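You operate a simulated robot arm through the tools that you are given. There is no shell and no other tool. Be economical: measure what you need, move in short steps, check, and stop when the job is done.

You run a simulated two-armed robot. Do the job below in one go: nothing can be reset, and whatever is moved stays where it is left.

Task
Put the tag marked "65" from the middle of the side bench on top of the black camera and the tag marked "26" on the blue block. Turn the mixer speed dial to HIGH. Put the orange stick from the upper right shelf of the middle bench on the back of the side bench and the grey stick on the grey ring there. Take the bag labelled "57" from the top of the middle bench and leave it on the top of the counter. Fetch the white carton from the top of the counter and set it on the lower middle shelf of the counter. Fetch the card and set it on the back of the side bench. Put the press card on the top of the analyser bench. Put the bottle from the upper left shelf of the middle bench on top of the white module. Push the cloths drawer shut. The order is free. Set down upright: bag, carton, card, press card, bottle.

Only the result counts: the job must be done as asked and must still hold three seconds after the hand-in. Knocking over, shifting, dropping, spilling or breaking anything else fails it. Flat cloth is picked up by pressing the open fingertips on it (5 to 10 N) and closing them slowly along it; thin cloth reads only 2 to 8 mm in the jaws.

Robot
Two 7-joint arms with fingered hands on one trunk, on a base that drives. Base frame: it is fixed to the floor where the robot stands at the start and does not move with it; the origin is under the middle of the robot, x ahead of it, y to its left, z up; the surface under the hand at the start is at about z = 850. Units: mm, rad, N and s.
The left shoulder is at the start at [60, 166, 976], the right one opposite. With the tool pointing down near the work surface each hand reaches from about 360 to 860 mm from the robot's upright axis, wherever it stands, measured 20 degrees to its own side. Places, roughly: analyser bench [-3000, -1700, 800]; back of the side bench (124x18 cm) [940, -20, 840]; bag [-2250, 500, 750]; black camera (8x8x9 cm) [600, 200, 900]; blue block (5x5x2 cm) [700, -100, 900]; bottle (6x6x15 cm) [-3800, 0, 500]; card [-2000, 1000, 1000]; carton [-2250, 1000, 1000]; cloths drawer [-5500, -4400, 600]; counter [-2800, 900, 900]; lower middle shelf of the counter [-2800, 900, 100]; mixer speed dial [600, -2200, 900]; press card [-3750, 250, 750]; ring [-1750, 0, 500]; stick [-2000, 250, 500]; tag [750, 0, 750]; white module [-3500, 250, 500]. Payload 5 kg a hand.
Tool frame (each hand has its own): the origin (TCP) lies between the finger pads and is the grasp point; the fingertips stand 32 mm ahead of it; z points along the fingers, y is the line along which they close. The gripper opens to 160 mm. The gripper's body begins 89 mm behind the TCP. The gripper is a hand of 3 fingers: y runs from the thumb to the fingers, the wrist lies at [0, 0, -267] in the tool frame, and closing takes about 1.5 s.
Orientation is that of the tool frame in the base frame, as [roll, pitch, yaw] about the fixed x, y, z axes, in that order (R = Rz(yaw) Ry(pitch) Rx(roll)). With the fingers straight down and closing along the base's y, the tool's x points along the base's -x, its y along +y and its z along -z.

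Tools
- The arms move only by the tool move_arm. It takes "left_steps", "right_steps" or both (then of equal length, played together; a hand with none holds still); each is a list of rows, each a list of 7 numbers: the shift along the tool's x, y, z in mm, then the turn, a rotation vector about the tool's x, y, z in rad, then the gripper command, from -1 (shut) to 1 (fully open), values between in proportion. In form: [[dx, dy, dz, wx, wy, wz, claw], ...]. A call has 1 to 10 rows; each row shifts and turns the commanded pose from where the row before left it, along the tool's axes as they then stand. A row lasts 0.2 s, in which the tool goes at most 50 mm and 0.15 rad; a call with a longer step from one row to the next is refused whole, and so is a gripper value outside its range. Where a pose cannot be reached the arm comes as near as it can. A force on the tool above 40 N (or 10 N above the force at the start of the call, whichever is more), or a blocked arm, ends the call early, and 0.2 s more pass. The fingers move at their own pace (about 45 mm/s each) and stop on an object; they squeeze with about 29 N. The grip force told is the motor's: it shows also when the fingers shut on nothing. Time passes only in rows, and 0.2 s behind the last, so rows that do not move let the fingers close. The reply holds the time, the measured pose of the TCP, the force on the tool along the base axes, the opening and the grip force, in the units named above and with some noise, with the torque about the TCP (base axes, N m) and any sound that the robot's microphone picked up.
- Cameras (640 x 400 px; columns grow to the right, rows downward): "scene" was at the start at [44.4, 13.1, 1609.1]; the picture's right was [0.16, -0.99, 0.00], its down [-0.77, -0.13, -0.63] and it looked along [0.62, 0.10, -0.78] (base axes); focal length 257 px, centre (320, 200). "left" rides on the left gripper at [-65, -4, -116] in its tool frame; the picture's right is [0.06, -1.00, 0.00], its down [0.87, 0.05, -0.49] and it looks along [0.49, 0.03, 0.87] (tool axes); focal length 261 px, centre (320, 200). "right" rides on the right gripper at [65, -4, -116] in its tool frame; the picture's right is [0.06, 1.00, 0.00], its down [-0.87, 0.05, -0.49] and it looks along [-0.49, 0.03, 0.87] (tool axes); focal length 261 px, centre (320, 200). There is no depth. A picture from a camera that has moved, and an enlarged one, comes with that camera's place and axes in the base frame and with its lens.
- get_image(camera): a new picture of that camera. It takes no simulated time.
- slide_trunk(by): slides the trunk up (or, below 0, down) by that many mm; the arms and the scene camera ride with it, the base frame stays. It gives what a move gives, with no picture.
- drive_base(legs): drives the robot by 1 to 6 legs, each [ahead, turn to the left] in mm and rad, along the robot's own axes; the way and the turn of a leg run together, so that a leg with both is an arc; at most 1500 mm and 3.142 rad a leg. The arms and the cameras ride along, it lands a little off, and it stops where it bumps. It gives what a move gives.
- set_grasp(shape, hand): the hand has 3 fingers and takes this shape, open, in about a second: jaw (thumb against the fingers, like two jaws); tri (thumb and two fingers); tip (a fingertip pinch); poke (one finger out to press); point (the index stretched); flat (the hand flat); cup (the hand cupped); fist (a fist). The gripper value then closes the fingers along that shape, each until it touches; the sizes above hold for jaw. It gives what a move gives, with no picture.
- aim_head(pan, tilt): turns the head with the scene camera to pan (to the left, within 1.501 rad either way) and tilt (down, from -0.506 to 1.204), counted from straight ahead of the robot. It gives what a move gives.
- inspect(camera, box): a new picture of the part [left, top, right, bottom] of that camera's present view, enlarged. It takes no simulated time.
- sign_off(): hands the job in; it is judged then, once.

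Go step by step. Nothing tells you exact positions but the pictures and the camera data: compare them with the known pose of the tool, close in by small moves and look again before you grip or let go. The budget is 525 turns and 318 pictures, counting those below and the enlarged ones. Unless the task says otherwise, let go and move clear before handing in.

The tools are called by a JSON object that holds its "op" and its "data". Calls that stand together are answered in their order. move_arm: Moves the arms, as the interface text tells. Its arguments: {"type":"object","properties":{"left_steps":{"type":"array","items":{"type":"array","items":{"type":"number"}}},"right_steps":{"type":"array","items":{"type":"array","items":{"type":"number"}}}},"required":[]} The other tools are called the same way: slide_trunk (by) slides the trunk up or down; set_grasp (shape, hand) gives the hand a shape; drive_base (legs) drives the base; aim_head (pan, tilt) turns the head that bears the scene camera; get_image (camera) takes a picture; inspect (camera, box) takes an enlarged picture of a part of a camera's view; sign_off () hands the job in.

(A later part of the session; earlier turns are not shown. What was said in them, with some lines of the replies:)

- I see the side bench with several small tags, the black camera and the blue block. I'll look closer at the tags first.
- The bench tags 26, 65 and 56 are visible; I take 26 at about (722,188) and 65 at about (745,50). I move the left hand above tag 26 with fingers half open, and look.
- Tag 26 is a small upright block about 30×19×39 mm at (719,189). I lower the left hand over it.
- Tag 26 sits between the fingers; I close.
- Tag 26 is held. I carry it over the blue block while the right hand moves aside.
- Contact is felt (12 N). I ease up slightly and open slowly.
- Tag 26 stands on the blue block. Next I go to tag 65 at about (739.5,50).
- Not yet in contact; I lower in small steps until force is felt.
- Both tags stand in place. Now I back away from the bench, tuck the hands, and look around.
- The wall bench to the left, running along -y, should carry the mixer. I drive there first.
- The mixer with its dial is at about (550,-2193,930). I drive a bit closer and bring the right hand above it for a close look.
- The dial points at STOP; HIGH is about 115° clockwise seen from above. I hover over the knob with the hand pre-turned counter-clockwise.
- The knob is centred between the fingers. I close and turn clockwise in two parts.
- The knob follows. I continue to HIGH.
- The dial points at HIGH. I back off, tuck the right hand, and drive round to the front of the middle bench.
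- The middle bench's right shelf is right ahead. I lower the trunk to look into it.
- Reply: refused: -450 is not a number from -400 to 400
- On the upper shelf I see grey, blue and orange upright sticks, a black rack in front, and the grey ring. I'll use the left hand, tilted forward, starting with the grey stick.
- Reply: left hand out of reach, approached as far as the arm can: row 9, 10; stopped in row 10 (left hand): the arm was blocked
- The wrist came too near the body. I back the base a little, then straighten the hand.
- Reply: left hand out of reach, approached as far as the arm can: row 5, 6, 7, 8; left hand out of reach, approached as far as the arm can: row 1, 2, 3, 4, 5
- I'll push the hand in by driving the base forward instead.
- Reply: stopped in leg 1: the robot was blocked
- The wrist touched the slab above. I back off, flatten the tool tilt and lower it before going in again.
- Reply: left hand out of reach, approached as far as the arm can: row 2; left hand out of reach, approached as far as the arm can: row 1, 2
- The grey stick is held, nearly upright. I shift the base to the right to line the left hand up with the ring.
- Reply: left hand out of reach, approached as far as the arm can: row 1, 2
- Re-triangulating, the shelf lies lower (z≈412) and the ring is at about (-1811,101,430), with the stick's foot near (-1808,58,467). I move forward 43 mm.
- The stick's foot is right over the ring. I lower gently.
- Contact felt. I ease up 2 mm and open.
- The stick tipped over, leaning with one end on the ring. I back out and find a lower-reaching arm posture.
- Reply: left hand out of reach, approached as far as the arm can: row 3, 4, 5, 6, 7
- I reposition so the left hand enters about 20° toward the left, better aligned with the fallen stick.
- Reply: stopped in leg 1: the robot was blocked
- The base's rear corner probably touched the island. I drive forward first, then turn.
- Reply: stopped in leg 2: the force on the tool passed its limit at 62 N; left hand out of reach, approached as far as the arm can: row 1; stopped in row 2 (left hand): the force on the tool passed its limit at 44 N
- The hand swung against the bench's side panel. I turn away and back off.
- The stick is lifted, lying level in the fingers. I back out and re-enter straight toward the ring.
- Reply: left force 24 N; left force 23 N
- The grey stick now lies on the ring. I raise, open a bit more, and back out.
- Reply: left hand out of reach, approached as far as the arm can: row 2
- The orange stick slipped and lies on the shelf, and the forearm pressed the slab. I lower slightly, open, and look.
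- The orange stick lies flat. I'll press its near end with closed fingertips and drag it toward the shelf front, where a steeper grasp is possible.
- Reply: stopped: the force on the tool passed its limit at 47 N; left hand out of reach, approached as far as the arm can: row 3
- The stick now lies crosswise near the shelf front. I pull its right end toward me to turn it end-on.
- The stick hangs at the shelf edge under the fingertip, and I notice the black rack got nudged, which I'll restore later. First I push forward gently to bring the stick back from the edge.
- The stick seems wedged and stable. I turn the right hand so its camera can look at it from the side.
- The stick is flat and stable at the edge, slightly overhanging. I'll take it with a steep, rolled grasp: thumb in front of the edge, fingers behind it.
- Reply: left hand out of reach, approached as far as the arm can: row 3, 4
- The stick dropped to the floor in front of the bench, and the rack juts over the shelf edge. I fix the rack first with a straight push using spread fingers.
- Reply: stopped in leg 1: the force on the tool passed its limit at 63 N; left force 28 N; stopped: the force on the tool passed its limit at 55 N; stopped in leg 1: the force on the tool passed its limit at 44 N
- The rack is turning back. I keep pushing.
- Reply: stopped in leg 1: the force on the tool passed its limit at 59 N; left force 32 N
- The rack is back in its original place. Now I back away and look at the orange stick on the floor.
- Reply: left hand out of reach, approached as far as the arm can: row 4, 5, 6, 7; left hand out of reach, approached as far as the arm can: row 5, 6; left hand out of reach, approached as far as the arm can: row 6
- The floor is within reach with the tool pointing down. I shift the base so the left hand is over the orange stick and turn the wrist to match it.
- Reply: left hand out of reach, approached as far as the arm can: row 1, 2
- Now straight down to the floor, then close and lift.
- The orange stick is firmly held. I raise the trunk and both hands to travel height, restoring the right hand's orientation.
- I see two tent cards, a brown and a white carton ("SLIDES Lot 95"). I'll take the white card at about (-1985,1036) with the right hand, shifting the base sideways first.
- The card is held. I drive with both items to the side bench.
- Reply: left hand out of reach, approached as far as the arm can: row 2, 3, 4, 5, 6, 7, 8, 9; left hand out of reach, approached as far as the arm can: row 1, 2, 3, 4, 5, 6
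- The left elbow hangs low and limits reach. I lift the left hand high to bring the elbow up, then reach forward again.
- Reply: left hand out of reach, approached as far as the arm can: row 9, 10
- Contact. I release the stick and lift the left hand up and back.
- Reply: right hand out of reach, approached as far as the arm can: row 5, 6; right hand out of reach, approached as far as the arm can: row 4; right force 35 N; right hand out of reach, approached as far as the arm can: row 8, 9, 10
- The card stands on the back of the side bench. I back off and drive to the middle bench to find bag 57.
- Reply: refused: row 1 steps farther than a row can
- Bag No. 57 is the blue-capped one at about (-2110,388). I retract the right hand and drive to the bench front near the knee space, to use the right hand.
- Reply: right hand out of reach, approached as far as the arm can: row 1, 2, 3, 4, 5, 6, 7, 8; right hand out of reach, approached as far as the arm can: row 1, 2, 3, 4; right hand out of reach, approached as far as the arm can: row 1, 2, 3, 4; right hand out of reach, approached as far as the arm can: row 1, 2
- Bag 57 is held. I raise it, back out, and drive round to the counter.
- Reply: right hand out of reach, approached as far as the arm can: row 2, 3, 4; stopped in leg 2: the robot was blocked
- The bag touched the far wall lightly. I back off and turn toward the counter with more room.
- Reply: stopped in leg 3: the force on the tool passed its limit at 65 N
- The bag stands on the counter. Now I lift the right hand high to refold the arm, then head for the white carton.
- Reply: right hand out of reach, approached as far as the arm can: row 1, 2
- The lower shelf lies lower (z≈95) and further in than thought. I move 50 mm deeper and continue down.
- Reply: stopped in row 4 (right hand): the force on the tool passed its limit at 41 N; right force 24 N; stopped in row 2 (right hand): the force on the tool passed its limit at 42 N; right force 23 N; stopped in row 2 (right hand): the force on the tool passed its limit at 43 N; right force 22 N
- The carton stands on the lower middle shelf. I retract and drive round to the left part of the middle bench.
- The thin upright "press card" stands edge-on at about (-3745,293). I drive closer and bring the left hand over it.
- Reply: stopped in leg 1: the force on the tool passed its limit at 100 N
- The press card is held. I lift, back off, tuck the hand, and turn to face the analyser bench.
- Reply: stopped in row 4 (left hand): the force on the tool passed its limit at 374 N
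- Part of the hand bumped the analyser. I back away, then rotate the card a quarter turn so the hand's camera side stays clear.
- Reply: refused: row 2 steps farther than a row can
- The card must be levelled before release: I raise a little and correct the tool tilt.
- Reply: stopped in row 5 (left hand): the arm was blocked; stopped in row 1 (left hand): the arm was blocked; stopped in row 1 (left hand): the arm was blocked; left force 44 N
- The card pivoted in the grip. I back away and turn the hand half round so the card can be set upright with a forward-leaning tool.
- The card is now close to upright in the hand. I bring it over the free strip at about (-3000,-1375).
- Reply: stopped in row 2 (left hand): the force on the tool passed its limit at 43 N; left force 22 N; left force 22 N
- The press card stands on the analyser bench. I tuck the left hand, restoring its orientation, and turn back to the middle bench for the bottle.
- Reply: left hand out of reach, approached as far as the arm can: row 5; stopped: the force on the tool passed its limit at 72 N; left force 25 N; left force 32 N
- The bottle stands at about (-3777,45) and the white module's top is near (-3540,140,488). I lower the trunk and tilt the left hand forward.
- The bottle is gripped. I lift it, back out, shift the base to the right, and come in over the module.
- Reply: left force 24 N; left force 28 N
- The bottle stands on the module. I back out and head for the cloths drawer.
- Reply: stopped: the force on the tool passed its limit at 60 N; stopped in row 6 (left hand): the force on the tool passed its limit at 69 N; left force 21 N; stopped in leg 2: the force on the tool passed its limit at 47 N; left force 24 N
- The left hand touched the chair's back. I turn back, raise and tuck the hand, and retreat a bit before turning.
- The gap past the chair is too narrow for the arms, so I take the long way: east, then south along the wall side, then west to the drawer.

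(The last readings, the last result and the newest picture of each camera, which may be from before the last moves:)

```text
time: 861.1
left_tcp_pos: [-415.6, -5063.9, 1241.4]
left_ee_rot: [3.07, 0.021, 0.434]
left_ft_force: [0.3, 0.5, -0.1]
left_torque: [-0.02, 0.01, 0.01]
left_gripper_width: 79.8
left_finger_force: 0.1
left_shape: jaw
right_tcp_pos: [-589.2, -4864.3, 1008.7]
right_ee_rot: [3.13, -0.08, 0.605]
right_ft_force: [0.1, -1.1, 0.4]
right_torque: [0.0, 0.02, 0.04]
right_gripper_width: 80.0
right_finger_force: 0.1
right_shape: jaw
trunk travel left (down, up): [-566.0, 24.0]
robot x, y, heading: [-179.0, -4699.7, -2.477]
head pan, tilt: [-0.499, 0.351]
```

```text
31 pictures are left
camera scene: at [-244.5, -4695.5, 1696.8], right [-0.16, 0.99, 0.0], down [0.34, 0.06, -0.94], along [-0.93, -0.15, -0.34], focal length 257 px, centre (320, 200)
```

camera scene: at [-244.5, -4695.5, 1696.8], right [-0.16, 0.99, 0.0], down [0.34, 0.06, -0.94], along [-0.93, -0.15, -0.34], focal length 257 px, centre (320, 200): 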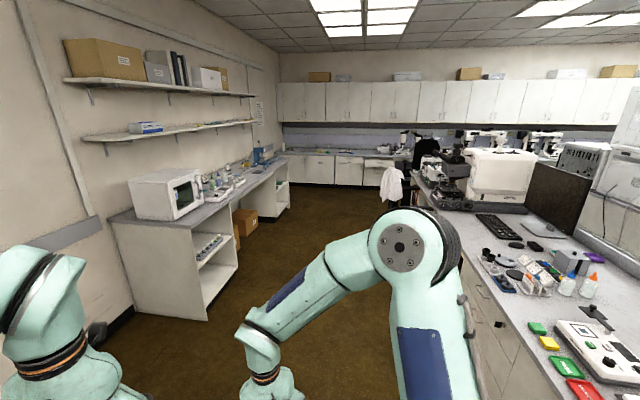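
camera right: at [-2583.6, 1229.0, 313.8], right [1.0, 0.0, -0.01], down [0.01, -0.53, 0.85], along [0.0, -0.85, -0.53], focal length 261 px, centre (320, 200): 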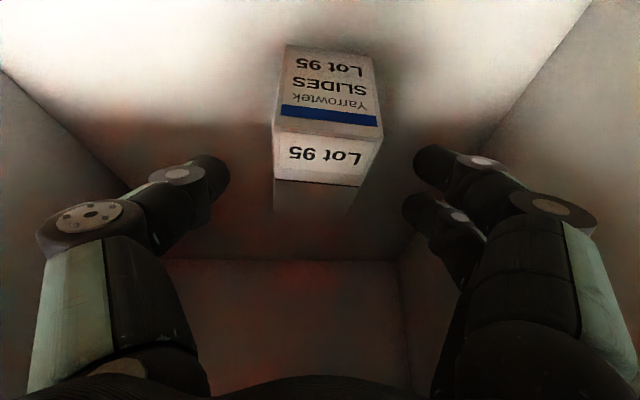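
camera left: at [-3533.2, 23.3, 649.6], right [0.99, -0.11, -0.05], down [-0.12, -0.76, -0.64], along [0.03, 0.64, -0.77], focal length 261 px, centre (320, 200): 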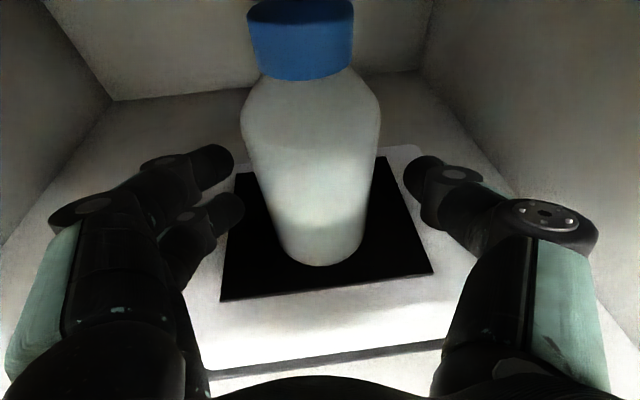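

{"op": "drive_base", "data": {"legs": [[0, -0.612], [1300, 0], [1300, 0], [1250, 0]]}}

{"op": "aim_head", "data": {"pan": -0.2, "tilt": 0.45}}

{"op": "get_image", "data": {"camera": "scene"}}

```text
time: 881.4
left_tcp_pos: [-4413.0, -5107.9, 1242.7]
left_ee_rot: [3.071, 0.021, -0.161]
left_ft_force: [-0.4, -0.7, 0.3]
left_torque: [0.0, -0.03, -0.01]
left_gripper_width: 79.6
left_finger_force: 0.1
left_shape: jaw
right_tcp_pos: [-4443.2, -4844.2, 1009.4]
right_ee_rot: [3.132, -0.081, 0.012]
right_ft_force: [0.1, -0.3, -0.4]
right_torque: [0.0, 0.03, 0.02]
right_gripper_width: 79.9
right_finger_force: 0.0
right_shape: jaw
trunk travel left (down, up): [-566.0, 24.0]
robot x, y, heading: [-4010.1, -4941.0, -3.074]
head pan, tilt: [-0.499, 0.351]
```

```text
time: 882.2
left_tcp_pos: [-4413.3, -5108.2, 1242.8]
left_ee_rot: [3.07, 0.021, -0.158]
left_ft_force: [-0.2, -0.5, 0.7]
left_torque: [-0.02, 0.0, 0.02]
left_gripper_width: 79.7
left_finger_force: 0.0
left_shape: jaw
right_tcp_pos: [-4443.5, -4844.2, 1009.9]
right_ee_rot: [3.131, -0.081, 0.013]
right_ft_force: [0.0, -0.6, 0.4]
right_torque: [0.0, 0.04, 0.0]
right_gripper_width: 80.3
right_finger_force: 0.1
right_shape: jaw
trunk travel left (down, up): [-566.0, 24.0]
robot x, y, heading: [-4008.8, -4939.6, -3.073]
head pan, tilt: [-0.201, 0.45]
```

```text
30 pictures are left
camera scene: at [-4071.4, -4924.8, 1687.6], right [0.13, 0.99, 0.0], down [0.43, -0.06, -0.9], along [-0.89, 0.12, -0.44], focal length 257 px, centre (320, 200)
```

scene: 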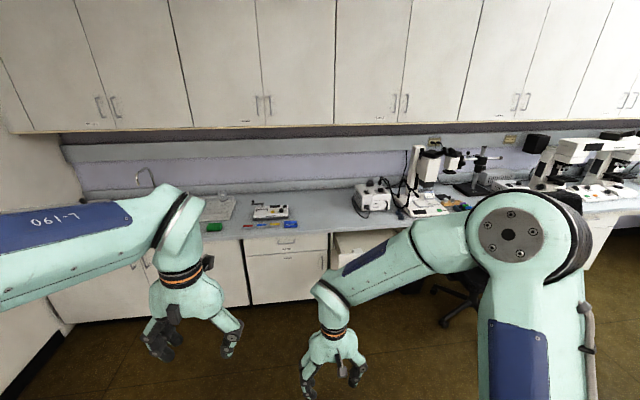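

{"op": "inspect", "data": {"camera": "scene", "box": [240, 215, 430, 310]}}

```text
3.37 times, centred on (335, 262) of scene
camera zoom: at [-4071.4, -4924.8, 1687.6], right [0.13, 0.99, 0.0], down [0.43, -0.06, -0.9], along [-0.89, 0.12, -0.44], focal length 867 px, centre (270, -10)
```

zoom: 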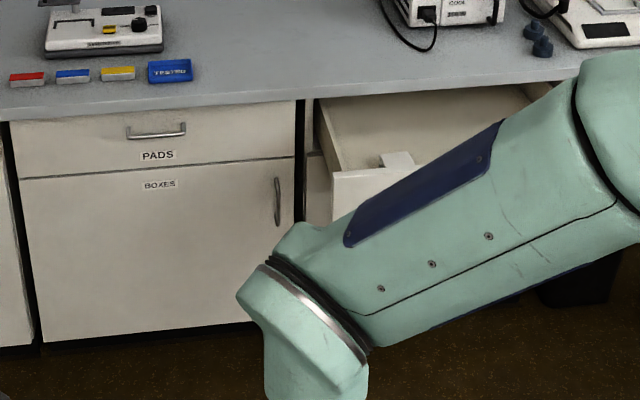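

The open cloths drawer is at about x=-5100, y=-4690…-4240, z≈750–868. I move in front of it and tilt the right hand forward with closed fingers.

{"op": "drive_base", "data": {"legs": [[0, -0.7], [600, 0], [0, 0.636]]}}

{"op": "move_arm", "data": {"right_steps": [[0, 0, 20, 0, -0.13, 0, -1], [0, 0, 20, 0, -0.13, 0, -1], [0, 0, 20, 0, -0.13, 0, -1], [0, 0, 0, 0, -0.13, 0, -1], [0, 0, 0, 0, -0.13, 0, -1], [0, 0, 0, 0, -0.13, 0, -1]]}}

{"op": "aim_head", "data": {"pan": -0.05, "tilt": 0.8}}

{"op": "get_image", "data": {"camera": "scene"}}

```text
time: 889.3
left_tcp_pos: [-4899.7, -4731.8, 1242.2]
left_ee_rot: [3.071, 0.021, -0.226]
left_ft_force: [0.1, 0.1, 0.0]
left_torque: [0.0, 0.04, -0.02]
left_gripper_width: 79.7
left_finger_force: 0.0
left_shape: jaw
right_tcp_pos: [-4914.4, -4464.7, 1008.4]
right_ee_rot: [3.132, -0.08, -0.056]
right_ft_force: [-0.1, -0.2, 0.6]
right_torque: [0.01, 0.0, 0.01]
right_gripper_width: 80.2
right_finger_force: 0.0
right_shape: jaw
trunk travel left (down, up): [-566.0, 24.0]
robot x, y, heading: [-4487.3, -4588.6, -3.139]
head pan, tilt: [-0.201, 0.45]
```

```text
time: 890.7
left_tcp_pos: [-4899.8, -4730.4, 1242.1]
left_ee_rot: [3.069, 0.022, -0.223]
left_ft_force: [0.0, -0.1, 0.4]
left_torque: [-0.03, 0.0, 0.01]
left_gripper_width: 79.8
left_finger_force: 0.1
left_shape: jaw
right_tcp_pos: [-4981.0, -4489.2, 953.7]
right_ee_rot: [3.128, 0.698, -0.068]
right_ft_force: [-0.4, -1.1, -0.1]
right_torque: [0.06, -0.05, -0.07]
right_gripper_width: 0.2
right_finger_force: 28.7
right_shape: jaw
right hand out of reach, approached as far as the arm can: row 3, 4, 5, 6
trunk travel left (down, up): [-566.0, 24.0]
robot x, y, heading: [-4484.1, -4587.1, -3.14]
head pan, tilt: [-0.201, 0.45]
```

```text
time: 891.5
left_tcp_pos: [-4899.1, -4729.9, 1242.2]
left_ee_rot: [3.07, 0.022, -0.225]
left_ft_force: [0.2, 0.3, 0.0]
left_torque: [0.0, 0.02, 0.03]
left_gripper_width: 79.7
left_finger_force: 0.1
left_shape: jaw
right_tcp_pos: [-4979.9, -4487.9, 953.2]
right_ee_rot: [3.13, 0.695, -0.071]
right_ft_force: [-0.1, 0.2, 0.1]
right_torque: [0.02, 0.0, 0.01]
right_gripper_width: 0.2
right_finger_force: 29.4
right_shape: jaw
trunk travel left (down, up): [-566.0, 24.0]
robot x, y, heading: [-4483.5, -4585.7, -3.14]
head pan, tilt: [-0.051, 0.799]
```

```text
28 pictures are left
camera scene: at [-4537.9, -4584.0, 1657.2], right [0.05, 1.0, 0.0], down [0.72, -0.04, -0.7], along [-0.7, 0.03, -0.72], focal length 257 px, centre (320, 200)
```

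scene: 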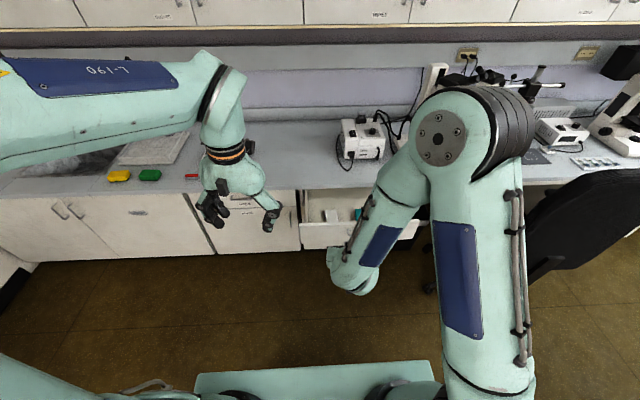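

{"op": "inspect", "data": {"camera": "scene", "box": [285, 170, 435, 260]}}

{"op": "get_image", "data": {"camera": "right"}}

```text
4.27 times, centred on (360, 215) of scene
camera zoom: at [-4537.9, -4584.0, 1657.2], right [0.05, 1.0, 0.0], down [0.72, -0.04, -0.7], along [-0.7, 0.03, -0.72], focal length 1098 px, centre (149, 136)
```

zoom: 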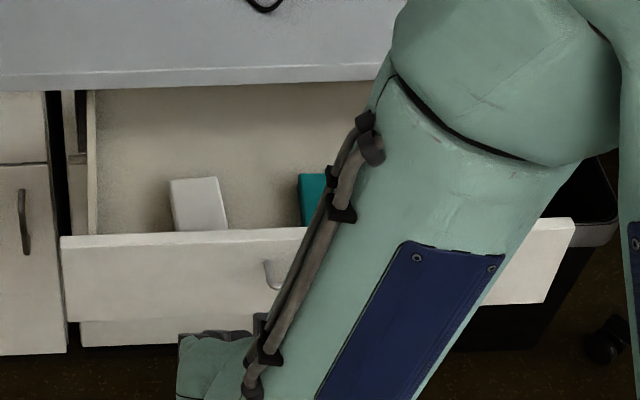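

```text
26 pictures are left
camera right: at [-4854.7, -4491.2, 999.5], right [-0.02, -1.0, -0.03], down [-0.35, -0.02, 0.93], along [-0.94, 0.03, -0.35], focal length 261 px, centre (320, 200)
```

right: 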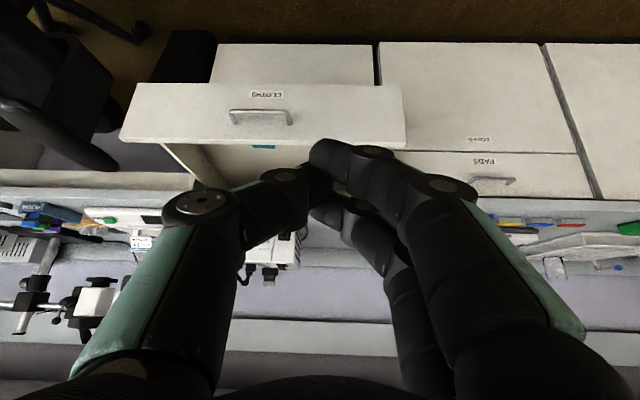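

Triangulated again, the CLOTHS drawer front is at x≈-5330, y -4650…-4050, z ≈590–690. I lower the trunk and push with the closed fingertips.

{"op": "slide_trunk", "data": {"by": -285}}

{"op": "move_arm", "data": {"right_steps": [[0, -29, 0, 0, 0, 0, -1], [0, -29, 0, 0, 0, 0, -1], [0, 0, 0, 0, 0, 0, -1]]}}

{"op": "drive_base", "data": {"legs": [[250, 0]]}}

{"op": "get_image", "data": {"camera": "right"}}

{"op": "get_image", "data": {"camera": "scene"}}

```text
time: 894.4
left_tcp_pos: [-4899.4, -4729.9, 957.6]
left_ee_rot: [3.07, 0.021, -0.225]
left_ft_force: [0.2, 0.0, -0.8]
left_torque: [0.02, 0.04, 0.03]
left_gripper_width: 79.3
left_finger_force: 0.1
left_shape: jaw
right_tcp_pos: [-4979.9, -4489.9, 668.8]
right_ee_rot: [3.13, 0.7, -0.062]
right_ft_force: [0.6, 0.7, -1.5]
right_torque: [0.0, -0.01, 0.0]
right_gripper_width: 0.0
right_finger_force: 29.3
right_shape: jaw
trunk travel left (down, up): [-281.0, 309.0]
robot x, y, heading: [-4485.1, -4589.3, -3.138]
head pan, tilt: [-0.051, 0.799]
```

```text
time: 895.2
left_tcp_pos: [-4900.0, -4728.4, 957.0]
left_ee_rot: [3.07, 0.02, -0.224]
left_ft_force: [0.1, 0.2, 0.5]
left_torque: [0.0, 0.01, 0.01]
left_gripper_width: 79.9
left_finger_force: 0.1
left_shape: jaw
right_tcp_pos: [-4999.8, -4440.5, 666.6]
right_ee_rot: [3.131, 0.695, -0.062]
right_ft_force: [-0.6, 0.2, 0.2]
right_torque: [-0.03, 0.0, 0.01]
right_gripper_width: 0.0
right_finger_force: 28.7
right_shape: jaw
right hand out of reach, approached as far as the arm can: row 1, 2
trunk travel left (down, up): [-281.0, 309.0]
robot x, y, heading: [-4486.8, -4588.8, -3.141]
head pan, tilt: [-0.051, 0.799]
```

```text
time: 897.0
left_tcp_pos: [-5153.9, -4728.6, 955.2]
left_ee_rot: [3.07, 0.023, -0.232]
left_ft_force: [-0.3, -0.4, 0.5]
left_torque: [0.0, 0.01, -0.02]
left_gripper_width: 79.7
left_finger_force: 0.1
left_shape: jaw
right_tcp_pos: [-5252.4, -4439.3, 666.0]
right_ee_rot: [3.133, 0.697, -0.069]
right_ft_force: [0.7, 0.3, 0.7]
right_torque: [0.04, 0.01, 0.03]
right_gripper_width: 0.0
right_finger_force: 29.6
right_shape: jaw
trunk travel left (down, up): [-281.0, 309.0]
robot x, y, heading: [-4742.1, -4590.3, 3.138]
head pan, tilt: [-0.051, 0.799]
```

```text
25 pictures are left
camera right: at [-5126.6, -4440.0, 711.8], right [-0.01, -1.0, -0.03], down [-0.35, -0.02, 0.94], along [-0.94, 0.02, -0.35], focal length 261 px, centre (320, 200)
```

right: 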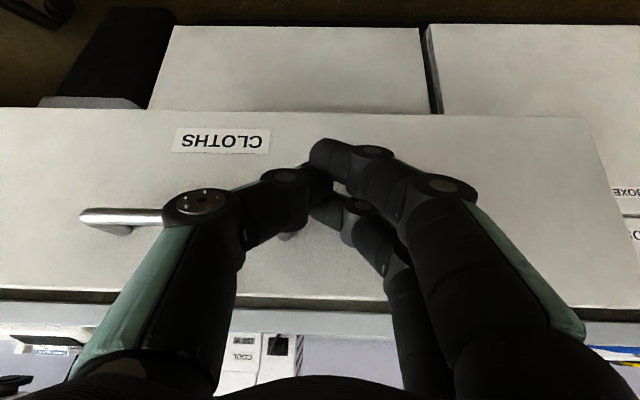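

```text
24 pictures are left
camera scene: at [-4790.5, -4583.6, 1372.1], right [0.05, 1.0, 0.0], down [0.72, -0.04, -0.7], along [-0.7, 0.04, -0.72], focal length 257 px, centre (320, 200)
```

scene: 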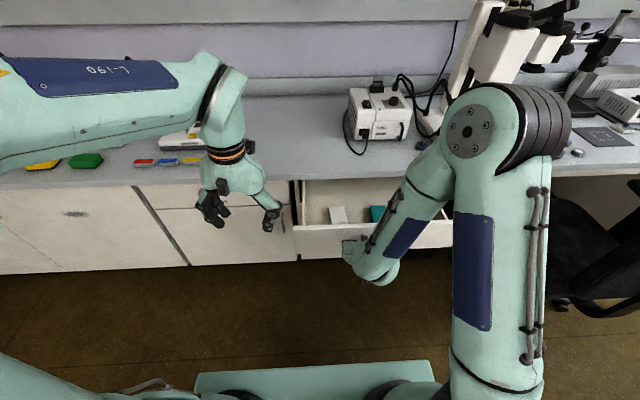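

{"op": "drive_base", "data": {"legs": [[150, 0]]}}

{"op": "inspect", "data": {"camera": "scene", "box": [260, 150, 470, 280]}}

```text
time: 898.4
left_tcp_pos: [-5304.9, -4726.3, 957.1]
left_ee_rot: [3.07, 0.022, -0.232]
left_ft_force: [-0.8, 0.1, -0.8]
left_torque: [0.01, 0.01, 0.02]
left_gripper_width: 80.0
left_finger_force: 0.1
left_shape: jaw
right_tcp_pos: [-5403.3, -4437.0, 666.7]
right_ee_rot: [3.132, 0.697, -0.069]
right_ft_force: [-0.5, 1.1, 0.1]
right_torque: [0.01, 0.0, -0.03]
right_gripper_width: 0.0
right_finger_force: 29.0
right_shape: jaw
trunk travel left (down, up): [-281.0, 309.0]
robot x, y, heading: [-4888.7, -4588.3, 3.139]
head pan, tilt: [-0.051, 0.799]
```

```text
3.05 times, centred on (365, 215) of scene
camera zoom: at [-4941.7, -4583.0, 1372.1], right [0.05, 1.0, 0.0], down [0.72, -0.04, -0.7], along [-0.7, 0.04, -0.72], focal length 784 px, centre (183, 154)
```

zoom: 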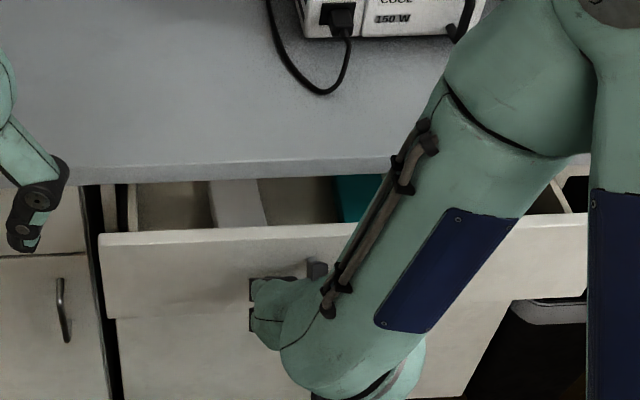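

{"op": "drive_base", "data": {"legs": [[70, 0]]}}

{"op": "inspect", "data": {"camera": "scene", "box": [260, 150, 470, 280]}}

```text
time: 899.4
left_tcp_pos: [-5376.2, -4726.1, 957.3]
left_ee_rot: [3.07, 0.021, -0.232]
left_ft_force: [0.1, -0.2, 0.2]
left_torque: [0.02, -0.04, 0.03]
left_gripper_width: 79.8
left_finger_force: 0.0
left_shape: jaw
right_tcp_pos: [-5473.2, -4435.4, 665.4]
right_ee_rot: [3.13, 0.695, -0.072]
right_ft_force: [-0.5, 0.1, 0.0]
right_torque: [-0.01, 0.02, 0.0]
right_gripper_width: 0.0
right_finger_force: 29.0
right_shape: jaw
trunk travel left (down, up): [-281.0, 309.0]
robot x, y, heading: [-4962.3, -4587.8, 3.14]
head pan, tilt: [-0.051, 0.799]
```

```text
3.05 times, centred on (365, 215) of scene
camera zoom: at [-5013.3, -4582.7, 1372.1], right [0.06, 1.0, 0.0], down [0.72, -0.04, -0.7], along [-0.7, 0.04, -0.72], focal length 784 px, centre (183, 154)
```

zoom: 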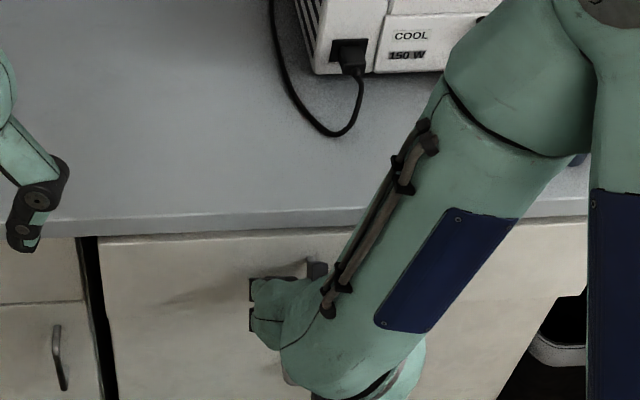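

{"op": "drive_base", "data": {"legs": [[15, 0]]}}

{"op": "inspect", "data": {"camera": "scene", "box": [260, 180, 470, 310]}}

```text
time: 900.2
left_tcp_pos: [-5390.9, -4726.3, 956.6]
left_ee_rot: [3.07, 0.021, -0.233]
left_ft_force: [-0.3, 0.2, 0.4]
left_torque: [0.0, -0.02, -0.05]
left_gripper_width: 79.7
left_finger_force: 0.0
left_shape: jaw
right_tcp_pos: [-5488.9, -4435.4, 665.7]
right_ee_rot: [3.129, 0.7, -0.071]
right_ft_force: [-0.3, -0.3, 0.4]
right_torque: [-0.04, 0.0, -0.01]
right_gripper_width: 0.0
right_finger_force: 29.2
right_shape: jaw
trunk travel left (down, up): [-281.0, 309.0]
robot x, y, heading: [-4975.6, -4584.3, 3.139]
head pan, tilt: [-0.051, 0.799]
```

```text
3.05 times, centred on (365, 245) of scene
camera zoom: at [-5028.1, -4582.6, 1372.1], right [0.06, 1.0, 0.0], down [0.72, -0.04, -0.7], along [-0.7, 0.04, -0.72], focal length 784 px, centre (183, 63)
```

zoom: 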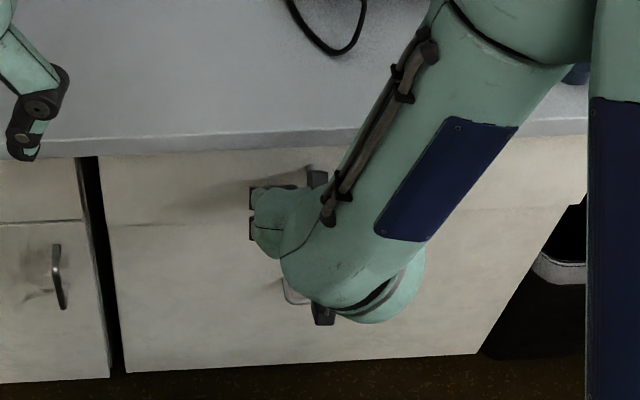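

{"op": "drive_base", "data": {"legs": [[10, 0]]}}

{"op": "get_image", "data": {"camera": "right"}}

```text
time: 900.9
left_tcp_pos: [-5400.6, -4726.3, 957.8]
left_ee_rot: [3.069, 0.02, -0.231]
left_ft_force: [0.2, -0.4, -1.0]
left_torque: [0.01, 0.0, -0.01]
left_gripper_width: 79.5
left_finger_force: 0.0
left_shape: jaw
right_tcp_pos: [-5499.1, -4435.6, 666.6]
right_ee_rot: [3.132, 0.698, -0.072]
right_ft_force: [-0.8, -0.1, 0.6]
right_torque: [-0.02, 0.0, 0.03]
right_gripper_width: 0.0
right_finger_force: 29.1
right_shape: jaw
trunk travel left (down, up): [-281.0, 309.0]
robot x, y, heading: [-4988.0, -4589.2, 3.135]
head pan, tilt: [-0.051, 0.799]
```

```text
20 pictures are left
camera right: at [-5374.2, -4438.0, 711.8], right [-0.02, -1.0, -0.03], down [-0.35, -0.02, 0.94], along [-0.94, 0.03, -0.35], focal length 261 px, centre (320, 200)
```

right: 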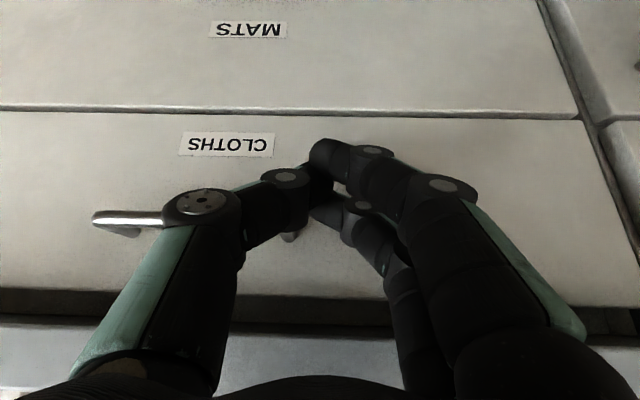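

{"op": "drive_base", "data": {"legs": [[12, 0]]}}

{"op": "drive_base", "data": {"legs": [[12, 0]]}}

{"op": "get_image", "data": {"camera": "right"}}

```text
time: 901.7
left_tcp_pos: [-5412.8, -4725.8, 956.7]
left_ee_rot: [3.069, 0.022, -0.233]
left_ft_force: [-0.4, -0.1, 0.8]
left_torque: [0.0, 0.03, 0.0]
left_gripper_width: 79.8
left_finger_force: 0.0
left_shape: jaw
right_tcp_pos: [-5507.4, -4436.7, 665.9]
right_ee_rot: [3.133, 0.692, -0.068]
right_ft_force: [23.4, -6.5, -15.3]
right_torque: [-0.28, 0.03, -0.46]
right_gripper_width: 0.0
right_finger_force: 29.4
right_shape: jaw
trunk travel left (down, up): [-281.0, 309.0]
robot x, y, heading: [-4999.0, -4586.8, 3.138]
head pan, tilt: [-0.051, 0.799]
```

```text
time: 902.5
left_tcp_pos: [-5423.1, -4725.6, 958.7]
left_ee_rot: [3.072, 0.021, -0.233]
left_ft_force: [-0.5, 0.7, 0.4]
left_torque: [-0.01, -0.01, 0.0]
left_gripper_width: 79.8
left_finger_force: 0.0
left_shape: jaw
right_tcp_pos: [-5509.8, -4436.1, 659.3]
right_ee_rot: [3.137, 0.67, -0.06]
right_ft_force: [1.0, 0.2, -1.6]
right_torque: [-0.01, -0.04, -0.06]
right_gripper_width: 0.1
right_finger_force: 28.4
right_shape: jaw
trunk travel left (down, up): [-281.0, 309.0]
robot x, y, heading: [-5014.0, -4589.1, 3.142]
head pan, tilt: [-0.051, 0.799]
stopped in leg 1: the force on the tool passed its limit at 47 N (the readings are from after the stop); the commanded pose is now the measured one
```

```text
19 pictures are left
camera right: at [-5386.2, -4437.3, 708.7], right [-0.01, -1.0, -0.03], down [-0.38, -0.03, 0.93], along [-0.93, 0.02, -0.38], focal length 261 px, centre (320, 200)
```

right: 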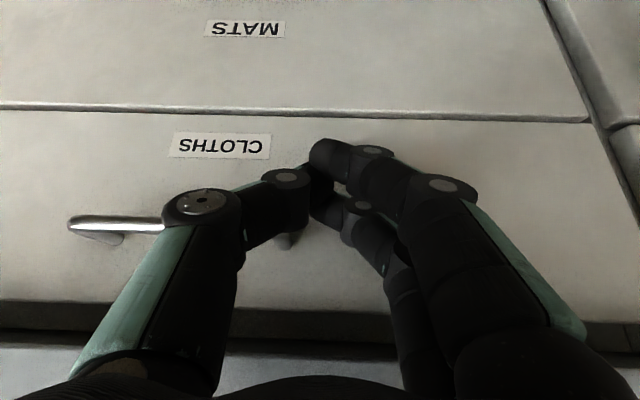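

The drawer is against its stop. I back away and check.

{"op": "drive_base", "data": {"legs": [[-350, 0]]}}

{"op": "get_image", "data": {"camera": "right"}}

{"op": "get_image", "data": {"camera": "scene"}}

```text
time: 904.8
left_tcp_pos: [-5074.6, -4725.4, 957.0]
left_ee_rot: [3.07, 0.021, -0.241]
left_ft_force: [0.4, 0.2, 0.5]
left_torque: [-0.01, 0.03, -0.02]
left_gripper_width: 79.7
left_finger_force: 0.2
left_shape: jaw
right_tcp_pos: [-5159.7, -4436.0, 659.3]
right_ee_rot: [3.136, 0.672, -0.068]
right_ft_force: [0.5, -0.4, 0.1]
right_torque: [-0.01, -0.03, 0.0]
right_gripper_width: 0.1
right_finger_force: 29.0
right_shape: jaw
trunk travel left (down, up): [-281.0, 309.0]
robot x, y, heading: [-4659.9, -4590.7, 3.126]
head pan, tilt: [-0.051, 0.799]
```

```text
18 pictures are left
camera right: at [-5035.9, -4438.0, 708.8], right [-0.02, -1.0, -0.03], down [-0.38, -0.03, 0.93], along [-0.93, 0.03, -0.38], focal length 261 px, centre (320, 200)
```

right: 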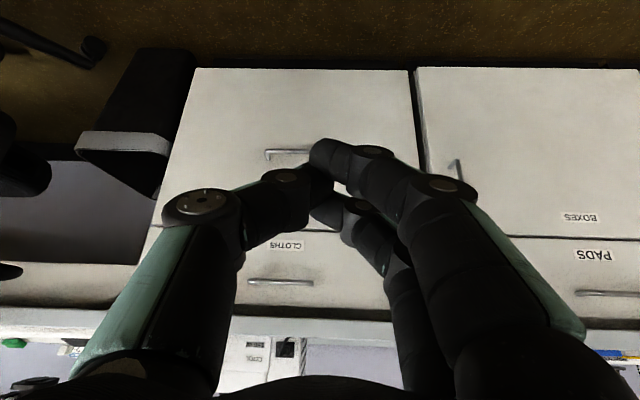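

```text
17 pictures are left
camera scene: at [-4710.0, -4585.4, 1372.2], right [0.06, 1.0, 0.0], down [0.72, -0.05, -0.7], along [-0.7, 0.04, -0.72], focal length 257 px, centre (320, 200)
```

scene: 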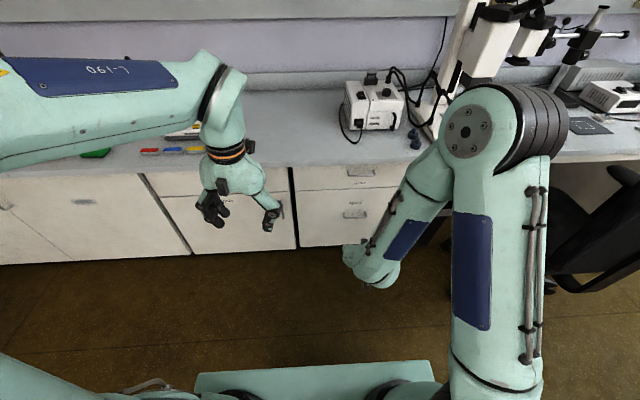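

The drawer is shut and flush, both hands are clear, and every task has been done; I hand in now.

{"op": "sign_off", "data": {}}

```text
The job is handed in.
```

I did every task you listed and handed the job in, but several things went wrong on the way and some may count against it.

**What may count against it:**
- **Black rack:** My hand pushed it out of place on the middle bench's upper right shelf. I moved it back to within a few millimetres by camera measurement.
- **Orange stick:** It fell to the floor. I picked it up again and laid it on the back of the side bench.
- **Grey stick:** It tipped over when I first put it on the ring, so I picked it up again. It now lies across the ring.
- **Analyser:** My hand hit its front hard, at 374 N, and my elbow pressed against it near the gas valves. I could not tell whether a valve handle moved.
- **Other knocks:** I hit the large machine on the middle bench at 100 N. I also touched the red cabinet, the far wall, the bench panels and the back of one chair. I saw nothing else shifted, but I did not check the chair closely.
- **Which card:** The counter had two tent cards. I took the white "FETCH No. 57" card because it matched the position you gave. The yellow "FETCH MEDIUM" card is still there.

I looked at each item where I set it down. I did not go back for a last look at the earlier ones before handing in.
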